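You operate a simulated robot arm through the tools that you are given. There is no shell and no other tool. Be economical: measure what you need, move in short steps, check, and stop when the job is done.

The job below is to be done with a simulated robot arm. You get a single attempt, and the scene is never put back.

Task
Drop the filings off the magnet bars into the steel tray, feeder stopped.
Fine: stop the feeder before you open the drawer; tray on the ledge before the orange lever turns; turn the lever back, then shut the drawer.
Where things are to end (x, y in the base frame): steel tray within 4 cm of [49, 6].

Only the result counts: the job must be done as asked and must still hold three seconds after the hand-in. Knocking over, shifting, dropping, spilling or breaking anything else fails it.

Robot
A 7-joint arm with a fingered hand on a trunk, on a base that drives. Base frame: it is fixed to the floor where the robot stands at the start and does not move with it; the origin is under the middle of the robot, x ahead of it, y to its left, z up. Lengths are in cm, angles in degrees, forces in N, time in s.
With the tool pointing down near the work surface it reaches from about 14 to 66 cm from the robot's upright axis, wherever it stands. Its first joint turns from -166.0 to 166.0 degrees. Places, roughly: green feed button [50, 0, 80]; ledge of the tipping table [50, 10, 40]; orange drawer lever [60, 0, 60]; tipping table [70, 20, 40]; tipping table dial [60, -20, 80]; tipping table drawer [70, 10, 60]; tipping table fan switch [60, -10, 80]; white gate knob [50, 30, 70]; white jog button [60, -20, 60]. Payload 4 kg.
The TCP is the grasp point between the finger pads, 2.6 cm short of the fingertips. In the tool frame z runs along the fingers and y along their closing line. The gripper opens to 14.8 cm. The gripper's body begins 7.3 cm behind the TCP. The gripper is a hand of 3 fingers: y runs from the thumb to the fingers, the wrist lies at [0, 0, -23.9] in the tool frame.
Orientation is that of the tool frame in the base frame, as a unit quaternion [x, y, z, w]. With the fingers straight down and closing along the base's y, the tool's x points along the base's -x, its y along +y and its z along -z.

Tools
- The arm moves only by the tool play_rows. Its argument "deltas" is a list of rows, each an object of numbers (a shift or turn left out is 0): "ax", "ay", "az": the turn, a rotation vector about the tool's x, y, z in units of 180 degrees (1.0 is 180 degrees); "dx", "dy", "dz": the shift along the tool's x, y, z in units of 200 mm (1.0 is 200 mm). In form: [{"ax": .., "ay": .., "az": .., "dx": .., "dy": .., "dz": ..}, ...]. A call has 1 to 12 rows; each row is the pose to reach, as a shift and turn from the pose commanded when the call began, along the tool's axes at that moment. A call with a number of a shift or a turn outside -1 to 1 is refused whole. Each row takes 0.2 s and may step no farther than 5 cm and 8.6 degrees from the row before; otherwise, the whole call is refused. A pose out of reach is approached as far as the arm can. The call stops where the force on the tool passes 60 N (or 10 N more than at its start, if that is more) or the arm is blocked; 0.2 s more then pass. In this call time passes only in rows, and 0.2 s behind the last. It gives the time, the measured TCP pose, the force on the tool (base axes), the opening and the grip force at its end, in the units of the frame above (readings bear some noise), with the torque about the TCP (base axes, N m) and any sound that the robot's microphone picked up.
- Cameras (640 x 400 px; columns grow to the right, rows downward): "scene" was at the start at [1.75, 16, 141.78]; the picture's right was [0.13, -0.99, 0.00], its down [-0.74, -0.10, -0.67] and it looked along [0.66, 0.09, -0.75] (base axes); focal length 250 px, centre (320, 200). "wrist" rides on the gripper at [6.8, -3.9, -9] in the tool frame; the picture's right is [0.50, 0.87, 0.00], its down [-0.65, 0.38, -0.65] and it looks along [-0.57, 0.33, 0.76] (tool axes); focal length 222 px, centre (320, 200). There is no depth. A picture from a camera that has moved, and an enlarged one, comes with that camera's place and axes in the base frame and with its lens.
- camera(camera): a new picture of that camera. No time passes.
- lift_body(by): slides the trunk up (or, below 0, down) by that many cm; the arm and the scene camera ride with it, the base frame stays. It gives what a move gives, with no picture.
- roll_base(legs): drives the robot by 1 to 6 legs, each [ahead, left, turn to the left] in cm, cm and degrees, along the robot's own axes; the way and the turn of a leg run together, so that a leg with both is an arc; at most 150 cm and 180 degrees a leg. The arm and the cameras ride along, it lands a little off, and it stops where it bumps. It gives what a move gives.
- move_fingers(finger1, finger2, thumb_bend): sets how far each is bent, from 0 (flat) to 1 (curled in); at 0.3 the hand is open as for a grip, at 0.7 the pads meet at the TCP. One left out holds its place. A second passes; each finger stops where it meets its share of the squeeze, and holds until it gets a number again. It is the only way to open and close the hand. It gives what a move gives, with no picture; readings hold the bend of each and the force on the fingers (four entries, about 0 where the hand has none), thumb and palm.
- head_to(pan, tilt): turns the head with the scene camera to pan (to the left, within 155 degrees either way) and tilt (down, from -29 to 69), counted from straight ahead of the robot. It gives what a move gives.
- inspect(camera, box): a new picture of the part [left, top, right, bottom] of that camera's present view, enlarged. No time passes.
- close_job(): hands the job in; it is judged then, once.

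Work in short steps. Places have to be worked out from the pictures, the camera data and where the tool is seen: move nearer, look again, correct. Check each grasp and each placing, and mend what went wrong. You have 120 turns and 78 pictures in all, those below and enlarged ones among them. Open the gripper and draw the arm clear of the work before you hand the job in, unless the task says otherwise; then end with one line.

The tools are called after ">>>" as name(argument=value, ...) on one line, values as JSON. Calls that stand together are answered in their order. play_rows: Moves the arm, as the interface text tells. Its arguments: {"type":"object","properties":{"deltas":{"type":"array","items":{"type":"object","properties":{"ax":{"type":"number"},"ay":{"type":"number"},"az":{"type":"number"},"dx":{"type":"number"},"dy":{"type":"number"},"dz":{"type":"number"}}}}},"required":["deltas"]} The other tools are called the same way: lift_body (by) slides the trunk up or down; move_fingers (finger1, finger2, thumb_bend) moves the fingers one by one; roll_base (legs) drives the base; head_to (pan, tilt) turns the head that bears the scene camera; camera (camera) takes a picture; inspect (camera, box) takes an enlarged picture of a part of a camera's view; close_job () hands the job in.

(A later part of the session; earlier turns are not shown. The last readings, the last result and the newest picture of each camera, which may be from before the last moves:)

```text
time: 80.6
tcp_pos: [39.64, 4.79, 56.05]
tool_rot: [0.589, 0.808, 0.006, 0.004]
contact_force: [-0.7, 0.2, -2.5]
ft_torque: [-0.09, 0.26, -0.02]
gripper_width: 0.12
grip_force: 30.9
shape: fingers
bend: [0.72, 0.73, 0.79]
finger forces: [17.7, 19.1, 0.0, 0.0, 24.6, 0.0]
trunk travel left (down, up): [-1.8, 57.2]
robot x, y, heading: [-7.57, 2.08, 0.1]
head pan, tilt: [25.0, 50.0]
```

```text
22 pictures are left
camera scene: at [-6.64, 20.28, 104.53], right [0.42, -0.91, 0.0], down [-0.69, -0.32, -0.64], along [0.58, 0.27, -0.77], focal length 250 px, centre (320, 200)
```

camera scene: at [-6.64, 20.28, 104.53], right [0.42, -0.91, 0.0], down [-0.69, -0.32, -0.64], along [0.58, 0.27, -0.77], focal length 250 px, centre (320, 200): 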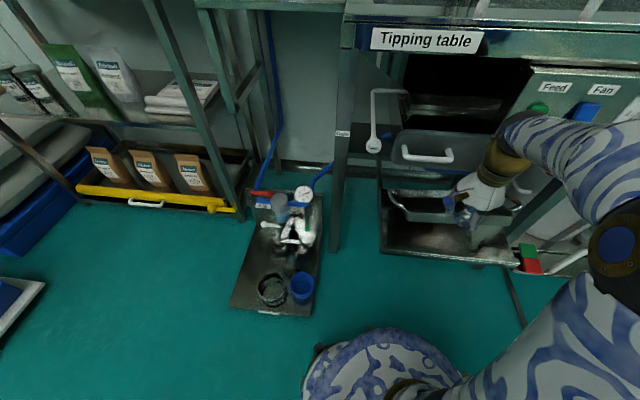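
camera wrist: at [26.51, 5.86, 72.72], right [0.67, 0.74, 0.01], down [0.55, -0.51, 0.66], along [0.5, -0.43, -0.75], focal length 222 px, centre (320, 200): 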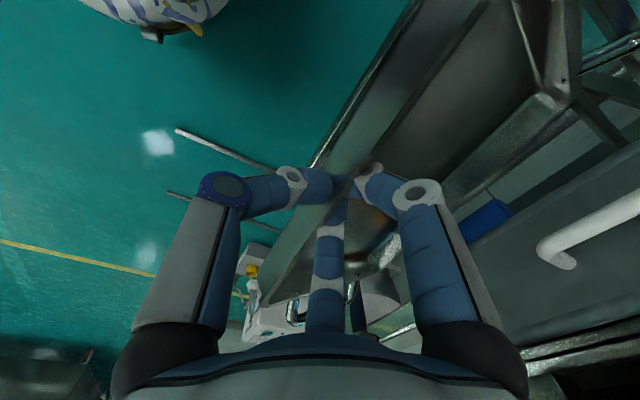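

The tray is over the ledge. I'll lower slowly and watch the forces for touchdown.

>>> play_rows(deltas=[{"dz": 0.05}, {"dz": 0.1}, {"dz": 0.15}, {"dz": 0.2}, {"dz": 0.25}, {"dz": 0.3}])

>>> play_rows(deltas=[{"dz": 0.04}, {"dz": 0.08}, {"dz": 0.12}, {"dz": 0.15}])

>>> camera(camera="wrist")

```text
time: 82.0
tcp_pos: [39.58, 4.76, 50.0]
tool_rot: [0.589, 0.808, 0.008, 0.004]
contact_force: [-0.6, -0.1, -1.4]
ft_torque: [0.07, 0.02, 0.04]
gripper_width: 0.07
grip_force: 25.6
shape: fingers
bend: [0.73, 0.73, 0.79]
finger forces: [15.1, 15.9, 0.0, 0.0, 20.2, 0.1]
trunk travel left (down, up): [-1.8, 57.2]
robot x, y, heading: [-7.36, 1.97, -0.0]
head pan, tilt: [25.0, 50.0]
```

```text
time: 83.0
tcp_pos: [39.69, 4.75, 46.72]
tool_rot: [0.587, 0.809, 0.007, 0.004]
contact_force: [-1.2, -0.1, 0.0]
ft_torque: [0.11, -0.2, -0.01]
gripper_width: 0.08
grip_force: 27.9
shape: fingers
bend: [0.73, 0.73, 0.79]
finger forces: [16.9, 16.9, 0.0, 0.0, 22.9, 0.0]
trunk travel left (down, up): [-1.8, 57.2]
robot x, y, heading: [-7.58, 2.35, 0.1]
head pan, tilt: [25.0, 50.0]
```

```text
21 pictures are left
camera wrist: at [33.64, 9.93, 55.78], right [0.67, 0.74, 0.01], down [0.55, -0.51, 0.66], along [0.5, -0.43, -0.75], focal length 222 px, centre (320, 200)
```

wrist: 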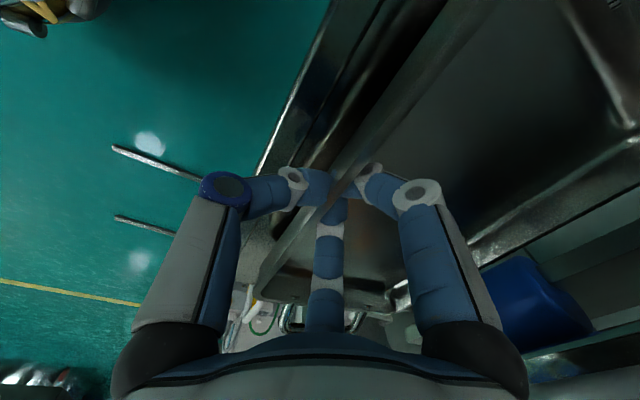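

The back edge is resting and the front is coming down with little force. Another 2 cm should set it flat.

>>> play_rows(deltas=[{"dz": 0.03}, {"dz": 0.06}, {"dz": 0.09}, {"dz": 0.12}])

```text
time: 84.0
tcp_pos: [39.87, 4.94, 44.84]
tool_rot: [0.588, 0.809, 0.008, 0.006]
contact_force: [-6.0, 0.1, 38.7]
ft_torque: [0.2, -0.4, 0.01]
gripper_width: 0.04
grip_force: 45.8
shape: fingers
bend: [0.75, 0.75, 0.8]
finger forces: [31.7, 26.1, 0.1, 0.0, 33.9, 0.1]
trunk travel left (down, up): [-1.8, 57.2]
robot x, y, heading: [-7.93, 1.76, 0.1]
head pan, tilt: [25.0, 50.0]
```

Touched down firmly (39 N at z = 44.8). I'll ease up 0.4 cm, open the fingers and raise clear.

>>> play_rows(deltas=[{"dz": -0.03}])

>>> move_fingers(finger1=0.5, finger2=0.5, thumb_bend=0.45)

>>> play_rows(deltas=[{"dz": -0.1}, {"dz": -0.2}, {"dz": -0.4}, {"dz": -0.4, "dy": -0.2}, {"dz": -0.4, "dy": -0.4}])

>>> camera(camera="scene")

```text
time: 84.4
tcp_pos: [39.65, 4.9, 44.89]
tool_rot: [0.588, 0.809, 0.006, 0.003]
contact_force: [1.4, 0.3, 4.6]
ft_torque: [0.09, -0.21, -0.02]
gripper_width: 0.15
grip_force: 29.6
shape: fingers
bend: [0.74, 0.74, 0.8]
finger forces: [18.4, 18.4, 0.0, 0.0, 22.5, 0.0]
trunk travel left (down, up): [-1.8, 57.2]
robot x, y, heading: [-7.25, 2.1, 0.2]
head pan, tilt: [25.0, 50.0]
```

```text
time: 85.4
tcp_pos: [39.66, 4.81, 45.25]
tool_rot: [0.588, 0.809, 0.008, 0.005]
contact_force: [4.4, 0.9, 38.3]
ft_torque: [0.15, -0.54, 0.02]
gripper_width: 5.78
grip_force: 19.6
shape: fingers
bend: [0.53, 0.53, 0.45]
finger forces: [18.8, 19.6, 0.1, 0.0, 0.0, 0.1]
trunk travel left (down, up): [-1.8, 57.2]
robot x, y, heading: [-7.59, 2.11, 0.2]
head pan, tilt: [25.0, 50.0]
```

```text
time: 86.6
tcp_pos: [32.05, 2.32, 52.99]
tool_rot: [0.588, 0.809, 0.007, 0.004]
contact_force: [0.3, 0.7, -0.2]
ft_torque: [0.0, 0.02, -0.01]
gripper_width: 7.01
grip_force: 0.1
shape: fingers
bend: [0.5, 0.5, 0.45]
finger forces: [0.0, 0.0, 0.0, 0.0, 0.0, 0.1]
trunk travel left (down, up): [-1.8, 57.2]
robot x, y, heading: [-7.46, 2.06, 0.2]
head pan, tilt: [25.0, 50.0]
```

```text
20 pictures are left
camera scene: at [-6.63, 20.29, 104.53], right [0.42, -0.91, 0.0], down [-0.69, -0.32, -0.64], along [0.58, 0.27, -0.77], focal length 250 px, centre (320, 200)
```

scene: 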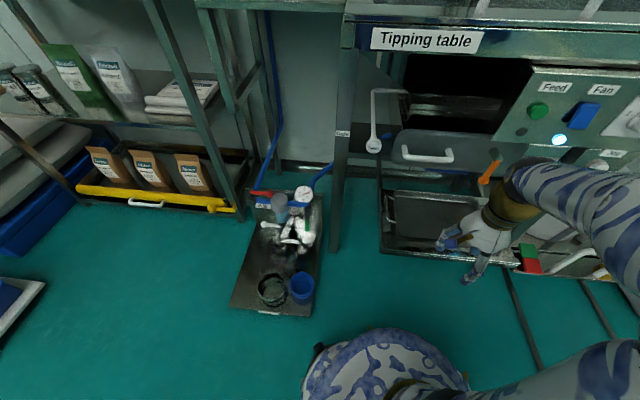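

The tray is released and on the ledge. I'll lift away, roll the hand back 90° to its default roll (which leans freely), then inspect the tray's position.

>>> lift_body(by=14)

>>> play_rows(deltas=[{"az": -0.0455, "dy": -0.03}, {"az": -0.091, "dy": -0.06}, {"az": -0.1365, "dy": -0.08}, {"az": -0.182, "dy": -0.1}, {"az": -0.2275, "dy": -0.1}, {"az": -0.273, "dy": -0.1}, {"az": -0.3185, "dy": -0.1}, {"az": -0.364, "dy": -0.1}, {"az": -0.4095, "dy": -0.1}, {"az": -0.455, "dy": -0.1}, {"az": -0.5, "dy": -0.1}])

>>> inspect(camera="scene", box=[340, 120, 580, 270])

```text
time: 88.3
tcp_pos: [32.06, 2.23, 66.96]
tool_rot: [0.588, 0.809, 0.007, 0.004]
contact_force: [0.3, -0.2, 0.8]
ft_torque: [-0.02, -0.01, -0.03]
gripper_width: 7.03
grip_force: 0.0
shape: fingers
bend: [0.5, 0.5, 0.45]
finger forces: [0.0, 0.1, 0.0, 0.0, 0.1, 0.1]
trunk travel left (down, up): [-15.8, 43.2]
robot x, y, heading: [-7.5, 2.17, -0.0]
head pan, tilt: [25.0, 50.0]
```

```text
time: 90.7
tcp_pos: [30.2, 1.66, 67.03]
tool_rot: [-0.158, 0.987, 0.002, 0.008]
contact_force: [-0.6, -0.4, 0.0]
ft_torque: [0.0, -0.01, -0.01]
gripper_width: 7.01
grip_force: 0.0
shape: fingers
bend: [0.5, 0.5, 0.45]
finger forces: [0.0, 0.1, 0.1, 0.0, 0.0, 0.1]
trunk travel left (down, up): [-15.8, 43.2]
robot x, y, heading: [-7.56, 2.38, -0.0]
head pan, tilt: [25.0, 50.0]
```

```text
2.67 times, centred on (460, 195) of scene
camera zoom: at [-6.65, 20.28, 118.53], right [0.42, -0.91, 0.0], down [-0.69, -0.32, -0.64], along [0.58, 0.27, -0.77], focal length 666 px, centre (-53, 213)
```

zoom: 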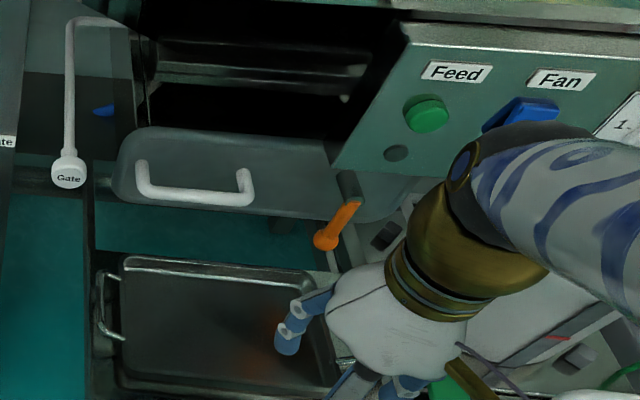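

The tray's centre comes out near (47.7, 5.8), within tolerance. Now the drawer: I'll open fingers 1 and 2, keep the thumb wide, and lean the hand 50° toward a point 6 cm in front of the handle bar.

>>> move_fingers(finger1=0.42, finger2=0.42, thumb_bend=0.15)

>>> play_rows(deltas=[{"dx": -0.162, "dy": 0.057, "dz": 0.058, "ay": -0.0463}, {"dx": -0.324, "dy": 0.113, "dz": 0.117, "ay": -0.0926}, {"dx": -0.485, "dy": 0.17, "dz": 0.175, "ay": -0.139}, {"dx": -0.647, "dy": 0.227, "dz": 0.233, "ay": -0.185}, {"dx": -0.81, "dy": 0.283, "dz": 0.292, "ay": -0.2315}, {"dx": -0.97, "dy": 0.34, "dz": 0.35, "ay": -0.2778}])

>>> camera(camera="wrist")

```text
time: 91.7
tcp_pos: [30.2, 1.69, 66.97]
tool_rot: [-0.157, 0.988, 0.002, 0.008]
contact_force: [0.2, 0.1, -0.2]
ft_torque: [0.0, 0.03, 0.0]
gripper_width: 12.39
grip_force: 0.0
shape: fingers
bend: [0.42, 0.42, 0.15]
finger forces: [0.1, 0.0, 0.1, 0.1, 0.0, 0.0]
trunk travel left (down, up): [-15.8, 43.2]
robot x, y, heading: [-7.08, 2.09, -0.1]
head pan, tilt: [25.0, 50.0]
```

```text
time: 93.1
tcp_pos: [46.61, 14.08, 60.12]
tool_rot: [-0.141, 0.892, 0.068, 0.425]
contact_force: [-0.3, 0.6, -0.1]
ft_torque: [0.01, 0.02, 0.01]
gripper_width: 12.45
grip_force: 0.0
shape: fingers
bend: [0.42, 0.42, 0.15]
finger forces: [0.0, 0.0, 0.1, 0.0, 0.0, 0.1]
trunk travel left (down, up): [-15.8, 43.2]
robot x, y, heading: [-7.33, 2.29, -0.1]
head pan, tilt: [25.0, 50.0]
```

```text
18 pictures are left
camera wrist: at [37.01, 6.86, 60.56], right [-0.57, 0.73, -0.39], down [-0.21, 0.33, 0.92], along [0.8, 0.6, -0.04], focal length 222 px, centre (320, 200)
```

wrist: 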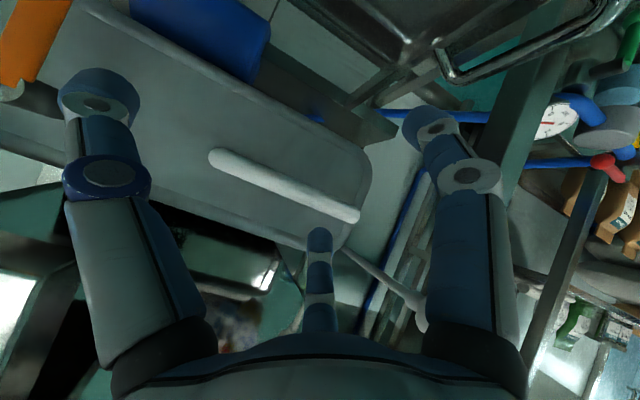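

The lean is fully reached, and the bar re-measures at (52.3, 15.6, 60). I'll advance 5.2 cm along the depth axis so the two fingers straddle the bar.

>>> move_fingers(finger1=0.46, finger2=0.46)

>>> play_rows(deltas=[{"dx": -0.064, "dz": 0.0766}, {"dx": -0.116, "dz": 0.138}, {"dx": -0.167, "dz": 0.199}])

>>> camera(camera="wrist")

```text
time: 94.1
tcp_pos: [46.71, 14.12, 60.09]
tool_rot: [-0.14, 0.892, 0.067, 0.424]
contact_force: [0.0, 0.2, 0.1]
ft_torque: [-0.01, 0.01, 0.01]
gripper_width: 11.92
grip_force: 0.0
shape: fingers
bend: [0.46, 0.46, 0.15]
finger forces: [0.1, 0.0, 0.0, 0.1, 0.0, 0.0]
trunk travel left (down, up): [-15.8, 43.2]
robot x, y, heading: [-7.37, 2.12, -0.0]
head pan, tilt: [25.0, 50.0]
```

```text
time: 94.9
tcp_pos: [51.66, 15.7, 60.4]
tool_rot: [-0.141, 0.892, 0.068, 0.425]
contact_force: [-7.6, -2.7, 1.9]
ft_torque: [0.13, -0.19, 0.21]
gripper_width: 11.94
grip_force: 3.1
shape: fingers
bend: [0.46, 0.48, 0.15]
finger forces: [0.1, 7.4, 0.0, 0.0, 0.0, 0.0]
trunk travel left (down, up): [-15.8, 43.2]
robot x, y, heading: [-7.84, 2.07, -0.2]
head pan, tilt: [25.0, 50.0]
```

```text
17 pictures are left
camera wrist: at [41.99, 8.41, 60.75], right [-0.57, 0.73, -0.39], down [-0.21, 0.33, 0.92], along [0.8, 0.6, -0.04], focal length 222 px, centre (320, 200)
```

wrist: 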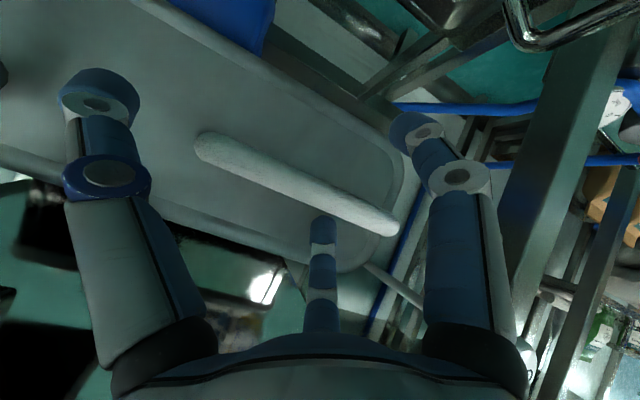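

Finger 2 is lightly touching (7 N), likely the drawer face behind the bar. I'll curl both fingers around the bar and look.

>>> play_rows(deltas=[{"dx": 0.0161, "dz": -0.019}])

>>> move_fingers(finger1=1.0, finger2=1.0)

>>> camera(camera="wrist")

```text
time: 95.3
tcp_pos: [51.14, 15.58, 60.27]
tool_rot: [-0.14, 0.892, 0.068, 0.425]
contact_force: [0.4, -0.3, 0.6]
ft_torque: [0.02, -0.01, 0.0]
gripper_width: 11.89
grip_force: 0.1
shape: fingers
bend: [0.46, 0.46, 0.15]
finger forces: [0.1, 0.0, 0.0, 0.1, 0.0, 0.0]
trunk travel left (down, up): [-15.8, 43.2]
robot x, y, heading: [-7.43, 2.04, 0.0]
head pan, tilt: [25.0, 50.0]
```

```text
time: 96.3
tcp_pos: [51.04, 15.42, 60.31]
tool_rot: [-0.142, 0.892, 0.067, 0.424]
contact_force: [-3.6, 9.4, -3.5]
ft_torque: [0.05, 0.05, 0.08]
gripper_width: 8.66
grip_force: 9.2
shape: fingers
bend: [0.74, 0.65, 0.15]
finger forces: [10.2, 8.3, 0.0, 0.1, 0.0, 0.0]
trunk travel left (down, up): [-15.8, 43.2]
robot x, y, heading: [-7.55, 2.33, 0.1]
head pan, tilt: [25.0, 50.0]
```

```text
16 pictures are left
camera wrist: at [41.47, 8.35, 60.68], right [-0.57, 0.73, -0.39], down [-0.2, 0.33, 0.92], along [0.8, 0.6, -0.04], focal length 222 px, centre (320, 200)
```

wrist: 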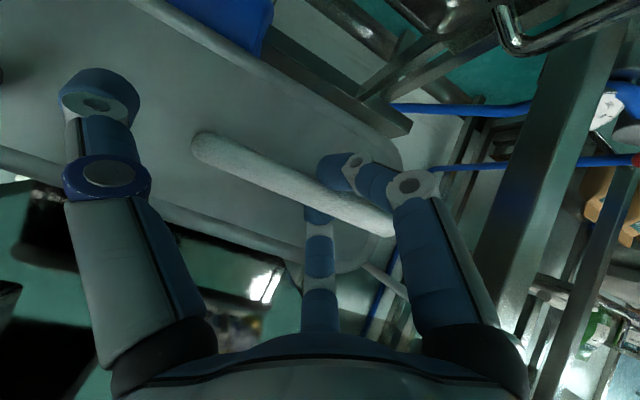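

Finger 2 is hooked behind the bar and finger 1 is in front. I'll pull gently along the drawer axis with the arm.

>>> play_rows(deltas=[{"dx": 0.032, "dz": -0.038}, {"dx": 0.064, "dz": -0.077}, {"dx": 0.096, "dz": -0.115}, {"dx": 0.129, "dz": -0.153}, {"dx": 0.161, "dz": -0.192}])

>>> camera(camera="scene")

```text
time: 97.5
tcp_pos: [46.33, 13.93, 60.29]
tool_rot: [-0.141, 0.893, 0.067, 0.423]
contact_force: [-3.2, 8.1, -3.2]
ft_torque: [0.07, 0.05, 0.06]
gripper_width: 8.68
grip_force: 8.5
shape: fingers
bend: [0.74, 0.65, 0.15]
finger forces: [9.4, 7.5, 0.0, 0.0, 0.0, 0.1]
trunk travel left (down, up): [-15.8, 43.2]
robot x, y, heading: [-7.68, 1.88, 0.0]
head pan, tilt: [25.0, 50.0]
```

```text
15 pictures are left
camera scene: at [-6.64, 20.34, 118.52], right [0.42, -0.91, 0.0], down [-0.69, -0.33, -0.64], along [0.58, 0.27, -0.77], focal length 250 px, centre (320, 200)
```

scene: 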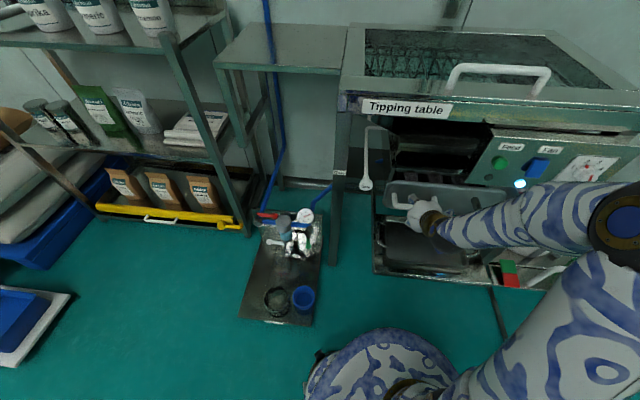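

The drawer is sliding freely (about 5 cm so far). I'll keep pulling by backing the base along the drawer axis.

>>> roll_base(legs=[[-8.6, -2.8, 0]])

```text
time: 98.6
tcp_pos: [37.68, 11.12, 60.23]
tool_rot: [-0.14, 0.892, 0.067, 0.424]
contact_force: [-0.6, 5.3, -6.4]
ft_torque: [-0.01, 0.07, 0.03]
gripper_width: 8.52
grip_force: 7.4
shape: fingers
bend: [0.74, 0.72, 0.15]
finger forces: [8.6, 6.2, 0.0, 0.1, 0.0, 0.0]
trunk travel left (down, up): [-15.8, 43.2]
robot x, y, heading: [-16.3, -0.73, 0.2]
head pan, tilt: [25.0, 50.0]
```

Finger 2 shifted a little, so I'll check that the bar is still held.

>>> inspect(camera="scene", box=[340, 100, 600, 290])

```text
2.11 times, centred on (470, 195) of scene
camera zoom: at [-15.26, 17.5, 118.52], right [0.42, -0.91, 0.0], down [-0.69, -0.32, -0.64], along [0.58, 0.27, -0.77], focal length 526 px, centre (4, 210)
```

zoom: 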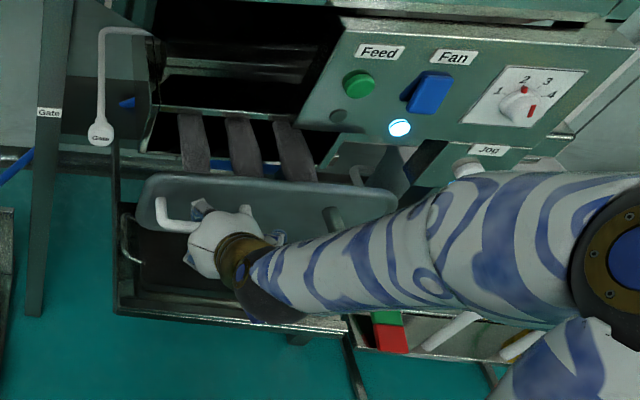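

The drawer is about 14 cm out and the magnet bars are visible. I'll keep pulling.

>>> roll_base(legs=[[-7.6, -2.4, 0]])

>>> inspect(camera="scene", box=[340, 100, 600, 290])

```text
time: 99.7
tcp_pos: [30.15, 8.8, 60.22]
tool_rot: [-0.141, 0.892, 0.067, 0.425]
contact_force: [13.7, 6.2, 9.3]
ft_torque: [0.1, -0.23, -0.06]
gripper_width: 7.98
grip_force: 8.9
shape: fingers
bend: [0.78, 0.6, 0.15]
finger forces: [0.0, 16.7, 0.0, 0.1, 0.0, 0.0]
trunk travel left (down, up): [-15.8, 43.2]
robot x, y, heading: [-24.13, -3.63, 0.1]
head pan, tilt: [25.0, 50.0]
```

```text
2.11 times, centred on (470, 195) of scene
camera zoom: at [-22.99, 15.02, 118.55], right [0.43, -0.9, 0.0], down [-0.69, -0.33, -0.64], along [0.58, 0.27, -0.77], focal length 526 px, centre (4, 210)
```

zoom: 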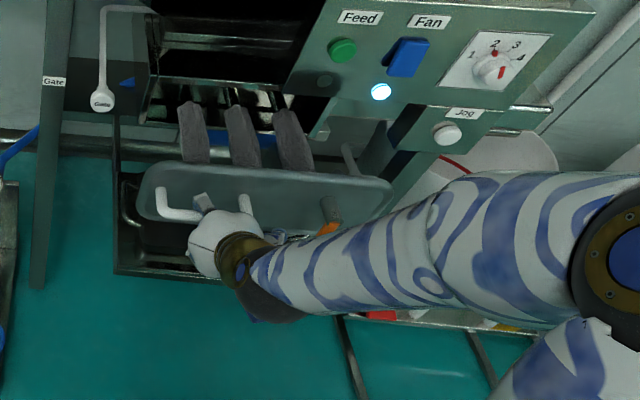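

The end stop is felt (14 N) with the drawer about 20 cm out. I'll open the fingers and back off the bar the way I came in.

>>> move_fingers(finger1=0.45, finger2=0.45)

>>> play_rows(deltas=[{"dx": 0.064, "dz": -0.0766}, {"dx": 0.128, "dz": -0.153}, {"dx": 0.193, "dz": -0.23}])

>>> camera(camera="wrist")

```text
time: 100.7
tcp_pos: [30.03, 8.93, 60.37]
tool_rot: [-0.141, 0.892, 0.067, 0.425]
contact_force: [-1.1, 0.4, 0.1]
ft_torque: [-0.01, -0.03, -0.03]
gripper_width: 11.99
grip_force: 0.1
shape: fingers
bend: [0.45, 0.45, 0.15]
finger forces: [0.0, 0.0, 0.1, 0.0, 0.0, 0.1]
trunk travel left (down, up): [-15.8, 43.2]
robot x, y, heading: [-23.79, -3.05, -0.1]
head pan, tilt: [25.0, 50.0]
```

```text
time: 101.5
tcp_pos: [25.1, 6.99, 60.23]
tool_rot: [-0.142, 0.892, 0.068, 0.424]
contact_force: [0.1, 0.3, 1.0]
ft_torque: [0.01, 0.0, 0.03]
gripper_width: 12.03
grip_force: 0.0
shape: fingers
bend: [0.45, 0.45, 0.15]
finger forces: [0.1, 0.1, 0.0, 0.0, 0.0, 0.0]
out of reach, approached as far as the arm can: row 3
trunk travel left (down, up): [-15.8, 43.2]
robot x, y, heading: [-23.84, -3.08, 0.2]
head pan, tilt: [25.0, 50.0]
```

```text
12 pictures are left
camera wrist: at [15.5, -0.31, 60.66], right [-0.57, 0.73, -0.39], down [-0.21, 0.33, 0.92], along [0.8, 0.6, -0.04], focal length 222 px, centre (320, 200)
```

wrist: 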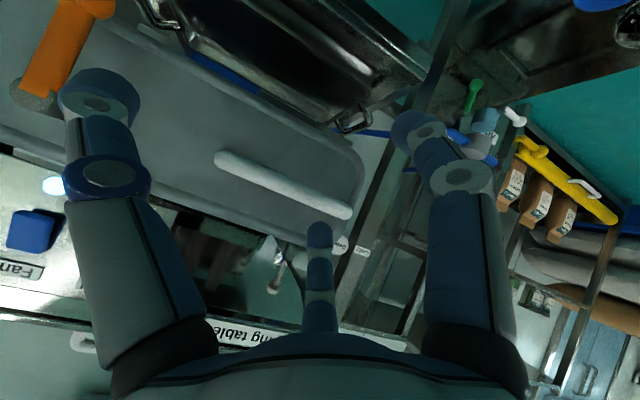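

The bar has moved about 22.6 cm, so the lever pivot is now ≈ (37.2, -7.2, 60) and its knob hangs at ≈ (36.2, -6.8, 53.5). I'll go to a point 6 cm in front of the knob with the hand half open.

>>> move_fingers(thumb_bend=0.45)

>>> play_rows(deltas=[{"dx": 0.06, "dy": -0.206, "dz": 0.04}, {"dx": 0.12, "dy": -0.4125, "dz": 0.1}, {"dx": 0.18, "dy": -0.62, "dz": 0.17}, {"dx": 0.2415, "dy": -0.825, "dz": 0.2335}])

>>> camera(camera="wrist")

```text
time: 102.5
tcp_pos: [25.17, 7.0, 60.25]
tool_rot: [-0.142, 0.892, 0.068, 0.425]
contact_force: [0.7, 0.2, -0.3]
ft_torque: [-0.03, 0.01, 0.01]
gripper_width: 7.86
grip_force: 0.1
shape: fingers
bend: [0.45, 0.45, 0.45]
finger forces: [0.0, 0.0, 0.0, 0.0, 0.1, 0.0]
trunk travel left (down, up): [-15.8, 43.2]
robot x, y, heading: [-23.82, -3.42, 0.1]
head pan, tilt: [25.0, 50.0]
```

```text
time: 103.5
tcp_pos: [30.7, -8.44, 53.43]
tool_rot: [-0.141, 0.891, 0.067, 0.426]
contact_force: [0.7, -0.1, 1.1]
ft_torque: [-0.03, 0.0, 0.01]
gripper_width: 7.83
grip_force: 0.0
shape: fingers
bend: [0.45, 0.45, 0.45]
finger forces: [0.1, 0.1, 0.0, 0.0, 0.0, 0.0]
trunk travel left (down, up): [-15.8, 43.2]
robot x, y, heading: [-24.0, -3.18, 0.1]
head pan, tilt: [25.0, 50.0]
```

```text
11 pictures are left
camera wrist: at [21.14, -15.65, 53.78], right [-0.57, 0.73, -0.39], down [-0.21, 0.33, 0.92], along [0.8, 0.6, -0.04], focal length 222 px, centre (320, 200)
```

wrist: 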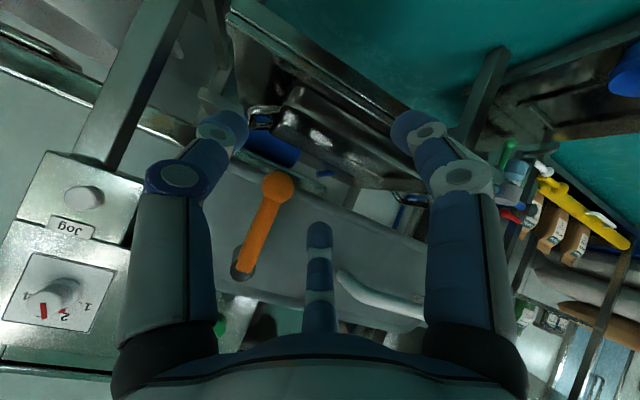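

The lever is at ≈ (36.3, -8.3), with its knob at z≈53.5, 1.5 cm right of my axis. I'll advance around the knob and close softly.

>>> play_rows(deltas=[{"dx": -0.0, "dy": -0.075}, {"dx": -0.08, "dy": -0.075, "dz": 0.096}, {"dx": -0.161, "dy": -0.075, "dz": 0.1915}])

>>> move_fingers(finger1=0.68, finger2=0.68, thumb_bend=0.68)

>>> camera(camera="wrist")

```text
time: 104.2
tcp_pos: [35.99, -8.26, 53.49]
tool_rot: [-0.14, 0.891, 0.068, 0.426]
contact_force: [0.2, -0.7, 0.5]
ft_torque: [0.0, -0.01, 0.01]
gripper_width: 7.83
grip_force: 0.1
shape: fingers
bend: [0.45, 0.45, 0.45]
finger forces: [0.1, 0.0, 0.0, 0.0, 0.1, 0.0]
trunk travel left (down, up): [-15.8, 43.2]
robot x, y, heading: [-23.59, -3.16, 0.1]
head pan, tilt: [25.0, 50.0]
```

```text
time: 105.2
tcp_pos: [36.02, -8.44, 53.53]
tool_rot: [-0.142, 0.891, 0.068, 0.426]
contact_force: [0.6, 1.0, 0.8]
ft_torque: [0.04, 0.03, -0.02]
gripper_width: 0.53
grip_force: 0.1
shape: fingers
bend: [0.68, 0.68, 0.68]
finger forces: [0.0, 0.0, 0.0, 0.0, 0.0, 0.1]
trunk travel left (down, up): [-15.8, 43.2]
robot x, y, heading: [-23.76, -3.08, 0.5]
head pan, tilt: [25.0, 50.0]
```

```text
10 pictures are left
camera wrist: at [26.35, -15.58, 53.9], right [-0.57, 0.73, -0.39], down [-0.21, 0.33, 0.92], along [0.8, 0.6, -0.04], focal length 222 px, centre (320, 200)
```

wrist: 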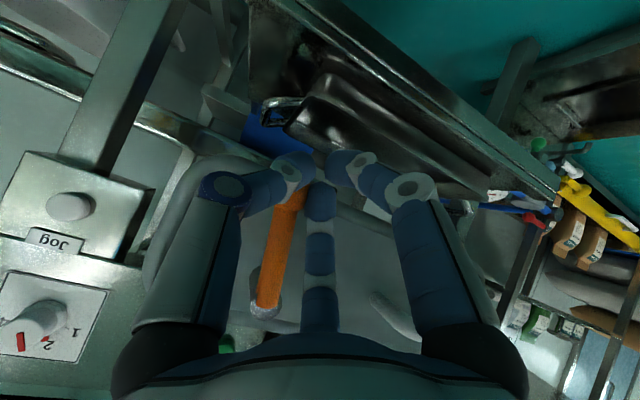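

The fingers closed just in front of the knob; the re-measured knob is at (38, -7.5, 53.4), 2 cm deeper. I'll open, raise 1.6 cm, go 0.6 cm deeper so the tips straddle the knob, and close again.

>>> play_rows(deltas=[{"dx": 0.064, "dz": -0.077}])

>>> move_fingers(finger1=0.5, finger2=0.5, thumb_bend=0.5)

>>> play_rows(deltas=[{"dx": -0.061, "dy": 0.015, "dz": -0.0514}, {"dx": -0.145, "dy": 0.015, "dz": 0.05}])

>>> move_fingers(finger1=0.85, finger2=0.85, thumb_bend=0.85)

>>> camera(camera="wrist")

```text
time: 105.7
tcp_pos: [33.93, -8.86, 53.51]
tool_rot: [-0.141, 0.892, 0.067, 0.425]
contact_force: [1.0, 0.0, 1.0]
ft_torque: [0.0, -0.01, 0.01]
gripper_width: 0.52
grip_force: 0.0
shape: fingers
bend: [0.68, 0.68, 0.68]
finger forces: [0.1, 0.1, 0.0, 0.0, 0.1, 0.0]
trunk travel left (down, up): [-15.8, 43.2]
robot x, y, heading: [-24.02, -3.42, 0.2]
head pan, tilt: [25.0, 50.0]
```

```text
time: 106.7
tcp_pos: [34.07, -8.87, 53.54]
tool_rot: [-0.142, 0.892, 0.068, 0.425]
contact_force: [-0.7, -0.2, -0.5]
ft_torque: [0.0, 0.01, 0.02]
gripper_width: 6.17
grip_force: 0.0
shape: fingers
bend: [0.5, 0.5, 0.5]
finger forces: [0.0, 0.0, 0.1, 0.0, 0.0, 0.0]
trunk travel left (down, up): [-15.8, 43.2]
robot x, y, heading: [-24.03, -3.51, 0.0]
head pan, tilt: [25.0, 50.0]
```

```text
time: 107.2
tcp_pos: [36.35, -7.87, 55.01]
tool_rot: [-0.141, 0.891, 0.068, 0.426]
contact_force: [0.9, 0.0, 0.6]
ft_torque: [0.05, 0.01, 0.03]
gripper_width: 6.17
grip_force: 0.0
shape: fingers
bend: [0.5, 0.5, 0.5]
finger forces: [0.1, 0.0, 0.1, 0.0, 0.0, 0.0]
trunk travel left (down, up): [-15.8, 43.2]
robot x, y, heading: [-23.67, -3.16, 0.2]
head pan, tilt: [25.0, 50.0]
```

```text
time: 108.2
tcp_pos: [36.35, -7.91, 55.1]
tool_rot: [-0.14, 0.892, 0.067, 0.425]
contact_force: [-0.9, -4.5, -1.4]
ft_torque: [-0.04, 0.06, -0.07]
gripper_width: 0.02
grip_force: 0.0
shape: fingers
bend: [0.79, 0.74, 0.75]
finger forces: [0.0, 0.0, 0.0, 0.0, 0.0, 0.0]
trunk travel left (down, up): [-15.8, 43.2]
robot x, y, heading: [-23.89, -3.09, 0.1]
head pan, tilt: [25.0, 50.0]
```

```text
9 pictures are left
camera wrist: at [26.68, -15.17, 55.5], right [-0.57, 0.73, -0.39], down [-0.21, 0.33, 0.92], along [0.8, 0.6, -0.04], focal length 222 px, centre (320, 200)
```

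wrist: 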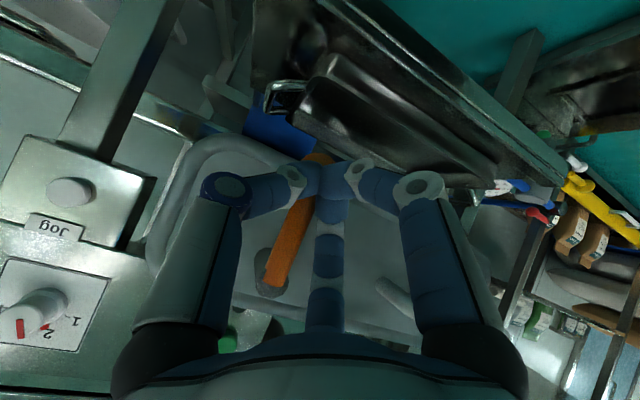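

The rays now converge on the lever at ≈ (40, -6.6) (the drawer is out about 20 cm), so I'm still 2.2 cm short. I'll open and go deeper once more.

>>> play_rows(deltas=[{"dx": 0.064, "dz": -0.077}])

>>> move_fingers(finger1=0.5, finger2=0.5, thumb_bend=0.5)

>>> play_rows(deltas=[{"dx": -0.064, "dz": 0.077}, {"dx": -0.135, "dz": 0.161}])

>>> move_fingers(finger1=0.85, finger2=0.85, thumb_bend=0.85)

```text
time: 108.7
tcp_pos: [34.51, -8.35, 55.1]
tool_rot: [-0.142, 0.892, 0.069, 0.425]
contact_force: [0.1, -0.1, 0.6]
ft_torque: [0.0, 0.02, 0.02]
gripper_width: 0.0
grip_force: 0.0
shape: fingers
bend: [0.8, 0.74, 0.76]
finger forces: [0.0, 0.1, 0.0, 0.0, 0.1, 0.1]
trunk travel left (down, up): [-15.8, 43.2]
robot x, y, heading: [-24.01, -3.06, -0.0]
head pan, tilt: [25.0, 50.0]
```

```text
time: 109.7
tcp_pos: [34.49, -8.3, 55.04]
tool_rot: [-0.141, 0.892, 0.067, 0.425]
contact_force: [0.3, -0.1, -0.1]
ft_torque: [0.01, 0.02, 0.0]
gripper_width: 6.16
grip_force: 0.0
shape: fingers
bend: [0.5, 0.5, 0.5]
finger forces: [0.0, 0.0, 0.1, 0.1, 0.0, 0.0]
trunk travel left (down, up): [-15.8, 43.2]
robot x, y, heading: [-24.24, -3.27, 0.3]
head pan, tilt: [25.0, 50.0]
```

```text
time: 110.2
tcp_pos: [38.44, -7.13, 55.23]
tool_rot: [-0.141, 0.891, 0.067, 0.426]
contact_force: [-0.6, 0.3, -0.6]
ft_torque: [-0.03, 0.01, 0.02]
gripper_width: 6.16
grip_force: 0.0
shape: fingers
bend: [0.5, 0.5, 0.5]
finger forces: [0.0, 0.0, 0.1, 0.0, 0.0, 0.1]
trunk travel left (down, up): [-15.8, 43.2]
robot x, y, heading: [-23.93, -3.05, 0.4]
head pan, tilt: [25.0, 50.0]
```

```text
time: 111.2
tcp_pos: [38.63, -7.22, 55.16]
tool_rot: [-0.141, 0.891, 0.068, 0.425]
contact_force: [3.7, -9.3, -5.8]
ft_torque: [-0.07, 0.14, -0.09]
gripper_width: 0.97
grip_force: 21.3
shape: fingers
bend: [0.65, 0.65, 0.66]
finger forces: [11.6, 7.8, 0.0, 0.0, 22.3, 0.0]
trunk travel left (down, up): [-15.8, 43.2]
robot x, y, heading: [-23.68, -3.28, 0.3]
head pan, tilt: [25.0, 50.0]
```

Now it's truly gripped (21 N on the lever). I'll test by moving it a little to the left along its arc.

>>> play_rows(deltas=[{"dy": 0.04}, {"dy": 0.08, "dx": -0.008, "dz": -0.0065}, {"dy": 0.12, "dx": -0.016, "dz": -0.013}])

```text
time: 112.0
tcp_pos: [37.93, -5.53, 55.65]
tool_rot: [-0.138, 0.892, 0.066, 0.425]
contact_force: [8.7, -36.7, -13.5]
ft_torque: [-0.31, 0.15, -0.76]
gripper_width: 1.56
grip_force: 19.3
shape: fingers
bend: [0.72, 0.71, 0.63]
finger forces: [0.0, 0.0, 0.1, 0.1, 37.9, 0.0]
trunk travel left (down, up): [-15.8, 43.2]
robot x, y, heading: [-23.89, -3.45, 0.3]
head pan, tilt: [25.0, 50.0]
```

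It resists leftward (37 N), so that looks like the stop. I'll try the other way.

>>> play_rows(deltas=[{"dy": -0.06, "dx": 0.01, "dz": 0.008}, {"dy": -0.12, "dx": 0.016, "dz": 0.013}, {"dy": -0.18, "dx": 0.01, "dz": 0.008}, {"dy": -0.24, "dx": 0.0, "dz": 0.0}])

```text
time: 113.0
tcp_pos: [39.3, -9.03, 55.71]
tool_rot: [-0.144, 0.891, 0.07, 0.425]
contact_force: [2.5, 4.9, -6.3]
ft_torque: [-0.36, -0.01, 0.09]
gripper_width: 0.7
grip_force: 21.8
shape: fingers
bend: [0.66, 0.67, 0.73]
finger forces: [11.3, 16.5, 0.0, 0.0, 15.9, 0.1]
trunk travel left (down, up): [-15.8, 43.2]
robot x, y, heading: [-24.11, -3.51, 0.2]
head pan, tilt: [25.0, 50.0]
```

It moves freely to the right. I'll follow the arc upward to about 60° and watch the force and any sound.

>>> play_rows(deltas=[{"dy": -0.04, "dx": -0.008, "dz": -0.007}, {"dy": -0.075, "dx": -0.017, "dz": -0.0145}, {"dy": -0.11, "dx": -0.034, "dz": -0.029}, {"dy": -0.1475, "dx": -0.059, "dz": -0.05}, {"dy": -0.175, "dx": -0.084, "dz": -0.071}, {"dy": -0.203, "dx": -0.115, "dz": -0.0965}])

>>> camera(camera="wrist")

```text
time: 114.5
tcp_pos: [40.54, -13.28, 58.73]
tool_rot: [-0.141, 0.892, 0.067, 0.424]
contact_force: [0.7, -0.4, 0.0]
ft_torque: [0.0, 0.02, -0.01]
gripper_width: 0.01
grip_force: 0.0
shape: fingers
bend: [0.71, 0.71, 0.8]
finger forces: [0.0, 0.1, 0.0, 0.0, 0.0, 0.0]
trunk travel left (down, up): [-15.8, 43.2]
robot x, y, heading: [-23.87, -3.38, 0.1]
head pan, tilt: [25.0, 50.0]
```

```text
8 pictures are left
camera wrist: at [30.92, -20.53, 59.21], right [-0.57, 0.73, -0.39], down [-0.21, 0.33, 0.92], along [0.8, 0.6, -0.04], focal length 222 px, centre (320, 200)
```

wrist: 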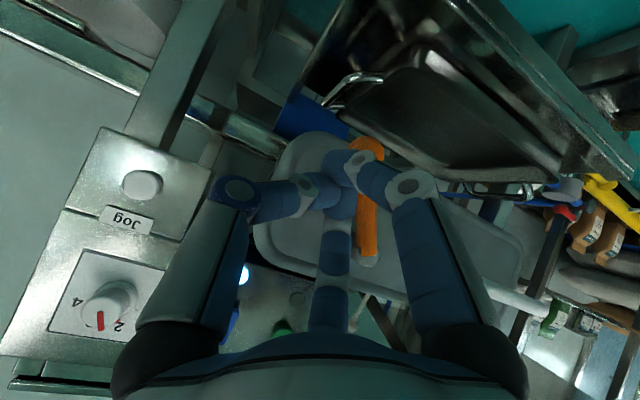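

The grip slipped off, but the lever stands at about 25° to the right and stays there. I'll use the closed fingertips as a pusher: back off, come in on the lever's left side, then push right and up along the arc.

>>> play_rows(deltas=[{"dx": 0.075, "dz": -0.09}, {"dx": 0.151, "dz": -0.18}, {"dx": 0.22, "dy": 0.14, "dz": -0.122}, {"dx": 0.289, "dy": 0.285, "dz": -0.064}, {"dx": 0.22, "dy": 0.285, "dz": 0.018}, {"dx": 0.151, "dy": 0.285, "dz": 0.1}])

>>> play_rows(deltas=[{"dy": -0.07}, {"dy": -0.14, "dx": -0.012, "dz": -0.01}, {"dy": -0.2, "dx": -0.031, "dz": -0.026}, {"dy": -0.245, "dx": -0.052, "dz": -0.044}, {"dy": -0.285, "dx": -0.075, "dz": -0.063}, {"dy": -0.32, "dx": -0.1, "dz": -0.085}, {"dy": -0.35, "dx": -0.134, "dz": -0.1125}, {"dy": -0.375, "dx": -0.17, "dz": -0.143}, {"dy": -0.395, "dx": -0.207, "dz": -0.174}])

>>> camera(camera="wrist")

```text
time: 115.8
tcp_pos: [38.23, -8.14, 55.19]
tool_rot: [-0.141, 0.891, 0.067, 0.425]
contact_force: [0.7, -0.3, 0.1]
ft_torque: [0.0, -0.01, 0.01]
gripper_width: 0.01
grip_force: 0.1
shape: fingers
bend: [0.71, 0.71, 0.8]
finger forces: [0.0, 0.0, 0.1, 0.0, 0.1, 0.0]
trunk travel left (down, up): [-15.8, 43.2]
robot x, y, heading: [-23.98, -3.03, 0.1]
head pan, tilt: [25.0, 50.0]
```

```text
time: 117.8
tcp_pos: [40.81, -15.48, 60.46]
tool_rot: [-0.142, 0.891, 0.068, 0.426]
contact_force: [-0.5, 0.8, 0.0]
ft_torque: [0.02, 0.01, 0.0]
gripper_width: 0.0
grip_force: 0.0
shape: fingers
bend: [0.71, 0.71, 0.8]
finger forces: [0.0, 0.1, 0.0, 0.1, 0.1, 0.1]
trunk travel left (down, up): [-15.8, 43.2]
robot x, y, heading: [-23.86, -3.01, 0.0]
head pan, tilt: [25.0, 50.0]
```

```text
7 pictures are left
camera wrist: at [31.2, -22.79, 60.94], right [-0.57, 0.73, -0.39], down [-0.21, 0.33, 0.92], along [0.8, 0.6, -0.03], focal length 222 px, centre (320, 200)
```

wrist: 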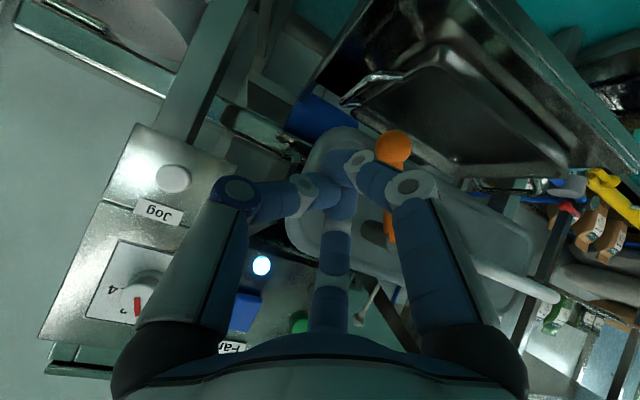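

The tips passed in front of the lever; with the known heights, the knob is deeper, at ≈ (43, -9.3, 53.8). I'll repeat the push 2.3 cm deeper.

>>> play_rows(deltas=[{"dx": 0.064, "dz": -0.077}, {"dx": 0.1286, "dz": -0.153}, {"dx": 0.2, "dy": 0.16, "dz": -0.09}, {"dx": 0.28, "dy": 0.32, "dz": -0.02}, {"dx": 0.366, "dy": 0.465, "dz": 0.046}, {"dx": 0.265, "dy": 0.465, "dz": 0.166}, {"dx": 0.1635, "dy": 0.465, "dz": 0.287}])

>>> play_rows(deltas=[{"dy": -0.07}, {"dy": -0.14, "dx": -0.006, "dz": -0.005}, {"dy": -0.2, "dx": -0.012, "dz": -0.01}])

```text
time: 119.5
tcp_pos: [40.21, -5.8, 54.29]
tool_rot: [-0.142, 0.891, 0.068, 0.426]
contact_force: [0.6, -0.6, 0.6]
ft_torque: [-0.01, 0.0, 0.02]
gripper_width: 0.0
grip_force: 0.1
shape: fingers
bend: [0.71, 0.71, 0.8]
finger forces: [0.0, 0.1, 0.0, 0.0, 0.1, 0.0]
trunk travel left (down, up): [-15.8, 43.2]
robot x, y, heading: [-23.56, -3.08, 0.3]
head pan, tilt: [25.0, 50.0]
```

```text
time: 120.2
tcp_pos: [41.46, -9.55, 54.74]
tool_rot: [-0.14, 0.892, 0.067, 0.425]
contact_force: [-1.3, 0.3, -0.4]
ft_torque: [-0.02, -0.02, 0.01]
gripper_width: 0.0
grip_force: 0.1
shape: fingers
bend: [0.71, 0.71, 0.8]
finger forces: [0.1, 0.0, 0.0, 0.0, 0.0, 0.0]
trunk travel left (down, up): [-15.8, 43.2]
robot x, y, heading: [-23.76, -3.24, 0.2]
head pan, tilt: [25.0, 50.0]
```

No clear contact force. I'll take a look.

>>> camera(camera="wrist")

```text
6 pictures are left
camera wrist: at [31.83, -16.91, 55.16], right [-0.57, 0.73, -0.39], down [-0.21, 0.33, 0.92], along [0.8, 0.6, -0.04], focal length 222 px, centre (320, 200)
```

wrist: 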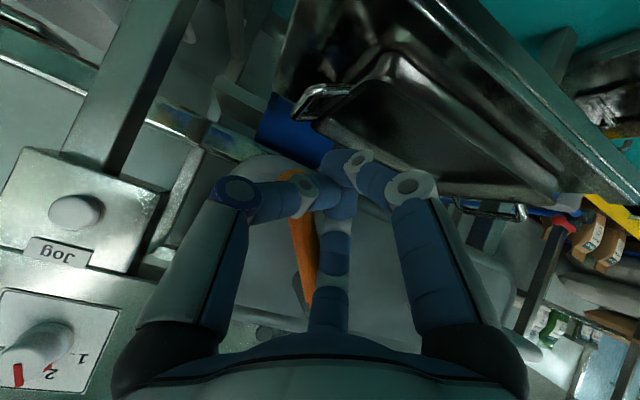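

The stem is now ahead of the fingertips and turning (about 35°, little resistance). I'll carry on along the arc.

>>> play_rows(deltas=[{"dy": -0.05, "dx": -0.019, "dz": -0.016}, {"dy": -0.115, "dx": -0.052, "dz": -0.043}, {"dy": -0.15, "dx": -0.08, "dz": -0.0675}, {"dy": -0.18, "dx": -0.111, "dz": -0.093}, {"dy": -0.205, "dx": -0.1455, "dz": -0.122}, {"dy": -0.225, "dx": -0.184, "dz": -0.154}])

```text
time: 121.7
tcp_pos: [42.78, -13.9, 59.52]
tool_rot: [-0.141, 0.891, 0.067, 0.426]
contact_force: [-1.4, 0.4, -0.2]
ft_torque: [-0.05, -0.02, 0.06]
gripper_width: 0.0
grip_force: 0.6
shape: fingers
bend: [0.71, 0.71, 0.8]
finger forces: [0.0, 2.0, 0.1, 0.0, 0.0, 0.0]
trunk travel left (down, up): [-15.8, 43.2]
robot x, y, heading: [-23.62, -3.23, -0.2]
head pan, tilt: [25.0, 50.0]
```

I'll press up a little further to find the end stop.

>>> play_rows(deltas=[{"dx": -0.0306, "dz": -0.0257}, {"dx": -0.0613, "dz": -0.0514}])

>>> camera(camera="wrist")

```text
time: 122.2
tcp_pos: [42.8, -13.96, 61.0]
tool_rot: [-0.141, 0.892, 0.068, 0.425]
contact_force: [-0.8, -0.3, 0.3]
ft_torque: [-0.02, 0.0, -0.01]
gripper_width: 0.01
grip_force: 0.0
shape: fingers
bend: [0.71, 0.71, 0.8]
finger forces: [0.0, 0.1, 0.0, 0.1, 0.1, 0.1]
trunk travel left (down, up): [-15.8, 43.2]
robot x, y, heading: [-23.93, -3.38, 0.1]
head pan, tilt: [25.0, 50.0]
```

```text
5 pictures are left
camera wrist: at [33.12, -21.27, 61.49], right [-0.57, 0.73, -0.39], down [-0.21, 0.33, 0.92], along [0.8, 0.6, -0.04], focal length 222 px, centre (320, 200)
```

wrist: 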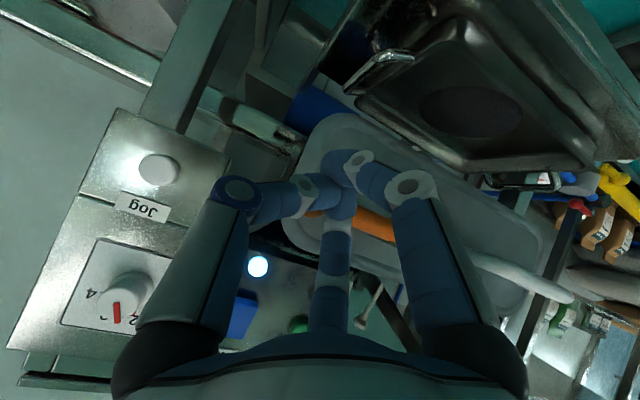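

The lever is now horizontal and a dark pile of filings lies in the tray. Next I turn it back: retreat, rise above the knob, re-enter, and push down and left along the arc.

>>> play_rows(deltas=[{"dx": 0.064, "dz": -0.077}, {"dx": 0.1286, "dz": -0.153}, {"dx": 0.045, "dy": 0.009, "dz": -0.224}, {"dx": -0.04, "dy": 0.0175, "dz": -0.2945}, {"dx": -0.109, "dy": 0.0175, "dz": -0.212}, {"dx": -0.178, "dy": 0.0175, "dz": -0.13}])

>>> play_rows(deltas=[{"dy": -0.03, "dx": 0.115, "dz": 0.0965}, {"dy": -0.02, "dx": 0.195, "dz": 0.164}, {"dy": 0.015, "dx": 0.268, "dz": 0.225}, {"dy": 0.075, "dx": 0.333, "dz": 0.28}, {"dy": 0.15, "dx": 0.383, "dz": 0.3215}, {"dy": 0.2, "dx": 0.402, "dz": 0.337}, {"dy": 0.245, "dx": 0.4175, "dz": 0.35}, {"dy": 0.28, "dx": 0.425, "dz": 0.357}])

>>> camera(camera="wrist")

```text
time: 123.7
tcp_pos: [42.82, -13.65, 65.54]
tool_rot: [-0.141, 0.891, 0.067, 0.426]
contact_force: [-0.5, 0.6, 0.9]
ft_torque: [-0.03, 0.01, -0.01]
gripper_width: 0.0
grip_force: 0.0
shape: fingers
bend: [0.71, 0.71, 0.8]
finger forces: [0.0, 0.1, 0.1, 0.1, 0.0, 0.1]
trunk travel left (down, up): [-15.8, 43.2]
robot x, y, heading: [-23.79, -3.27, 0.0]
head pan, tilt: [25.0, 50.0]
```

```text
time: 125.5
tcp_pos: [41.18, -8.06, 54.5]
tool_rot: [-0.142, 0.891, 0.069, 0.426]
contact_force: [0.1, 0.5, 0.2]
ft_torque: [0.01, -0.01, 0.01]
gripper_width: 0.0
grip_force: 0.2
shape: fingers
bend: [0.71, 0.71, 0.8]
finger forces: [0.0, 0.4, 0.1, 0.0, 0.0, 0.0]
trunk travel left (down, up): [-15.8, 43.2]
robot x, y, heading: [-23.87, -3.08, 0.4]
head pan, tilt: [25.0, 50.0]
```

```text
4 pictures are left
camera wrist: at [31.67, -15.37, 54.87], right [-0.57, 0.73, -0.39], down [-0.21, 0.33, 0.92], along [0.8, 0.6, -0.04], focal length 222 px, centre (320, 200)
```

wrist: 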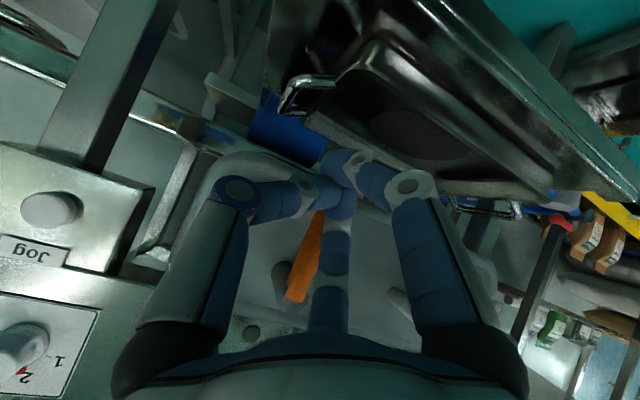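

The lever is back to within about 8° of hanging. I'll push a little further left until it meets its stop.

>>> play_rows(deltas=[{"dy": 0.03}, {"dy": 0.06}])

>>> play_rows(deltas=[{"dy": 0.02}, {"dy": 0.04}])

```text
time: 126.0
tcp_pos: [40.87, -6.98, 54.45]
tool_rot: [-0.141, 0.891, 0.068, 0.426]
contact_force: [0.6, -0.7, 0.3]
ft_torque: [-0.01, -0.01, -0.02]
gripper_width: 0.01
grip_force: 0.1
shape: fingers
bend: [0.71, 0.71, 0.8]
finger forces: [0.0, 0.0, 0.0, 0.0, 0.0, 0.0]
trunk travel left (down, up): [-15.8, 43.2]
robot x, y, heading: [-23.99, -3.41, 0.0]
head pan, tilt: [25.0, 50.0]
```

```text
time: 126.7
tcp_pos: [40.68, -6.29, 54.41]
tool_rot: [-0.142, 0.891, 0.068, 0.425]
contact_force: [-0.4, 0.1, 0.4]
ft_torque: [-0.01, 0.0, 0.01]
gripper_width: 0.01
grip_force: 0.0
shape: fingers
bend: [0.71, 0.71, 0.8]
finger forces: [0.1, 0.0, 0.1, 0.1, 0.0, 0.0]
trunk travel left (down, up): [-15.8, 43.2]
robot x, y, heading: [-23.69, -3.53, 0.5]
head pan, tilt: [25.0, 50.0]
```

No resistance, so I'll check the lever's angle.

>>> inspect(camera="wrist", box=[200, 120, 440, 320])

```text
2.00 times, centred on (320, 220) of wrist
camera zoom: at [31.1, -13.66, 54.87], right [-0.57, 0.73, -0.39], down [-0.21, 0.33, 0.92], along [0.8, 0.6, -0.04], focal length 444 px, centre (320, 160)
```

zoom: 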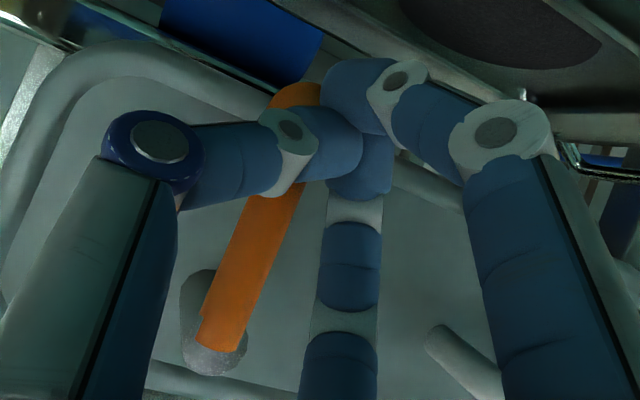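

The lever is about 5° short of vertical and the tips slid past in front of it. I'll re-enter 1 cm deeper on its right side and push left until it stops.

>>> play_rows(deltas=[{"dx": 0.064, "dz": -0.077}, {"dx": 0.1286, "dz": -0.153}, {"dx": 0.1286, "dy": -0.12, "dz": -0.153}, {"dx": 0.1286, "dy": -0.215, "dz": -0.153}, {"dx": 0.048, "dy": -0.215, "dz": -0.057}, {"dx": -0.032, "dy": -0.215, "dz": 0.038}])

>>> play_rows(deltas=[{"dy": 0.03}, {"dy": 0.06}, {"dy": 0.085}, {"dy": 0.105}])

```text
time: 128.1
tcp_pos: [43.05, -10.19, 54.51]
tool_rot: [-0.141, 0.891, 0.067, 0.426]
contact_force: [0.1, 0.3, 0.6]
ft_torque: [0.02, 0.0, -0.01]
gripper_width: 0.0
grip_force: 0.1
shape: fingers
bend: [0.71, 0.71, 0.8]
finger forces: [0.0, 0.0, 0.1, 0.1, 0.0, 0.0]
trunk travel left (down, up): [-15.8, 43.2]
robot x, y, heading: [-23.81, -3.39, 0.1]
head pan, tilt: [25.0, 50.0]
```

```text
time: 129.1
tcp_pos: [42.29, -7.98, 54.47]
tool_rot: [-0.142, 0.891, 0.068, 0.426]
contact_force: [-0.3, -0.6, -0.4]
ft_torque: [0.0, -0.02, 0.02]
gripper_width: 0.0
grip_force: 0.1
shape: fingers
bend: [0.71, 0.71, 0.8]
finger forces: [0.0, 0.0, 0.0, 0.1, 0.0, 0.1]
trunk travel left (down, up): [-15.8, 43.2]
robot x, y, heading: [-23.81, -3.31, -0.0]
head pan, tilt: [25.0, 50.0]
```

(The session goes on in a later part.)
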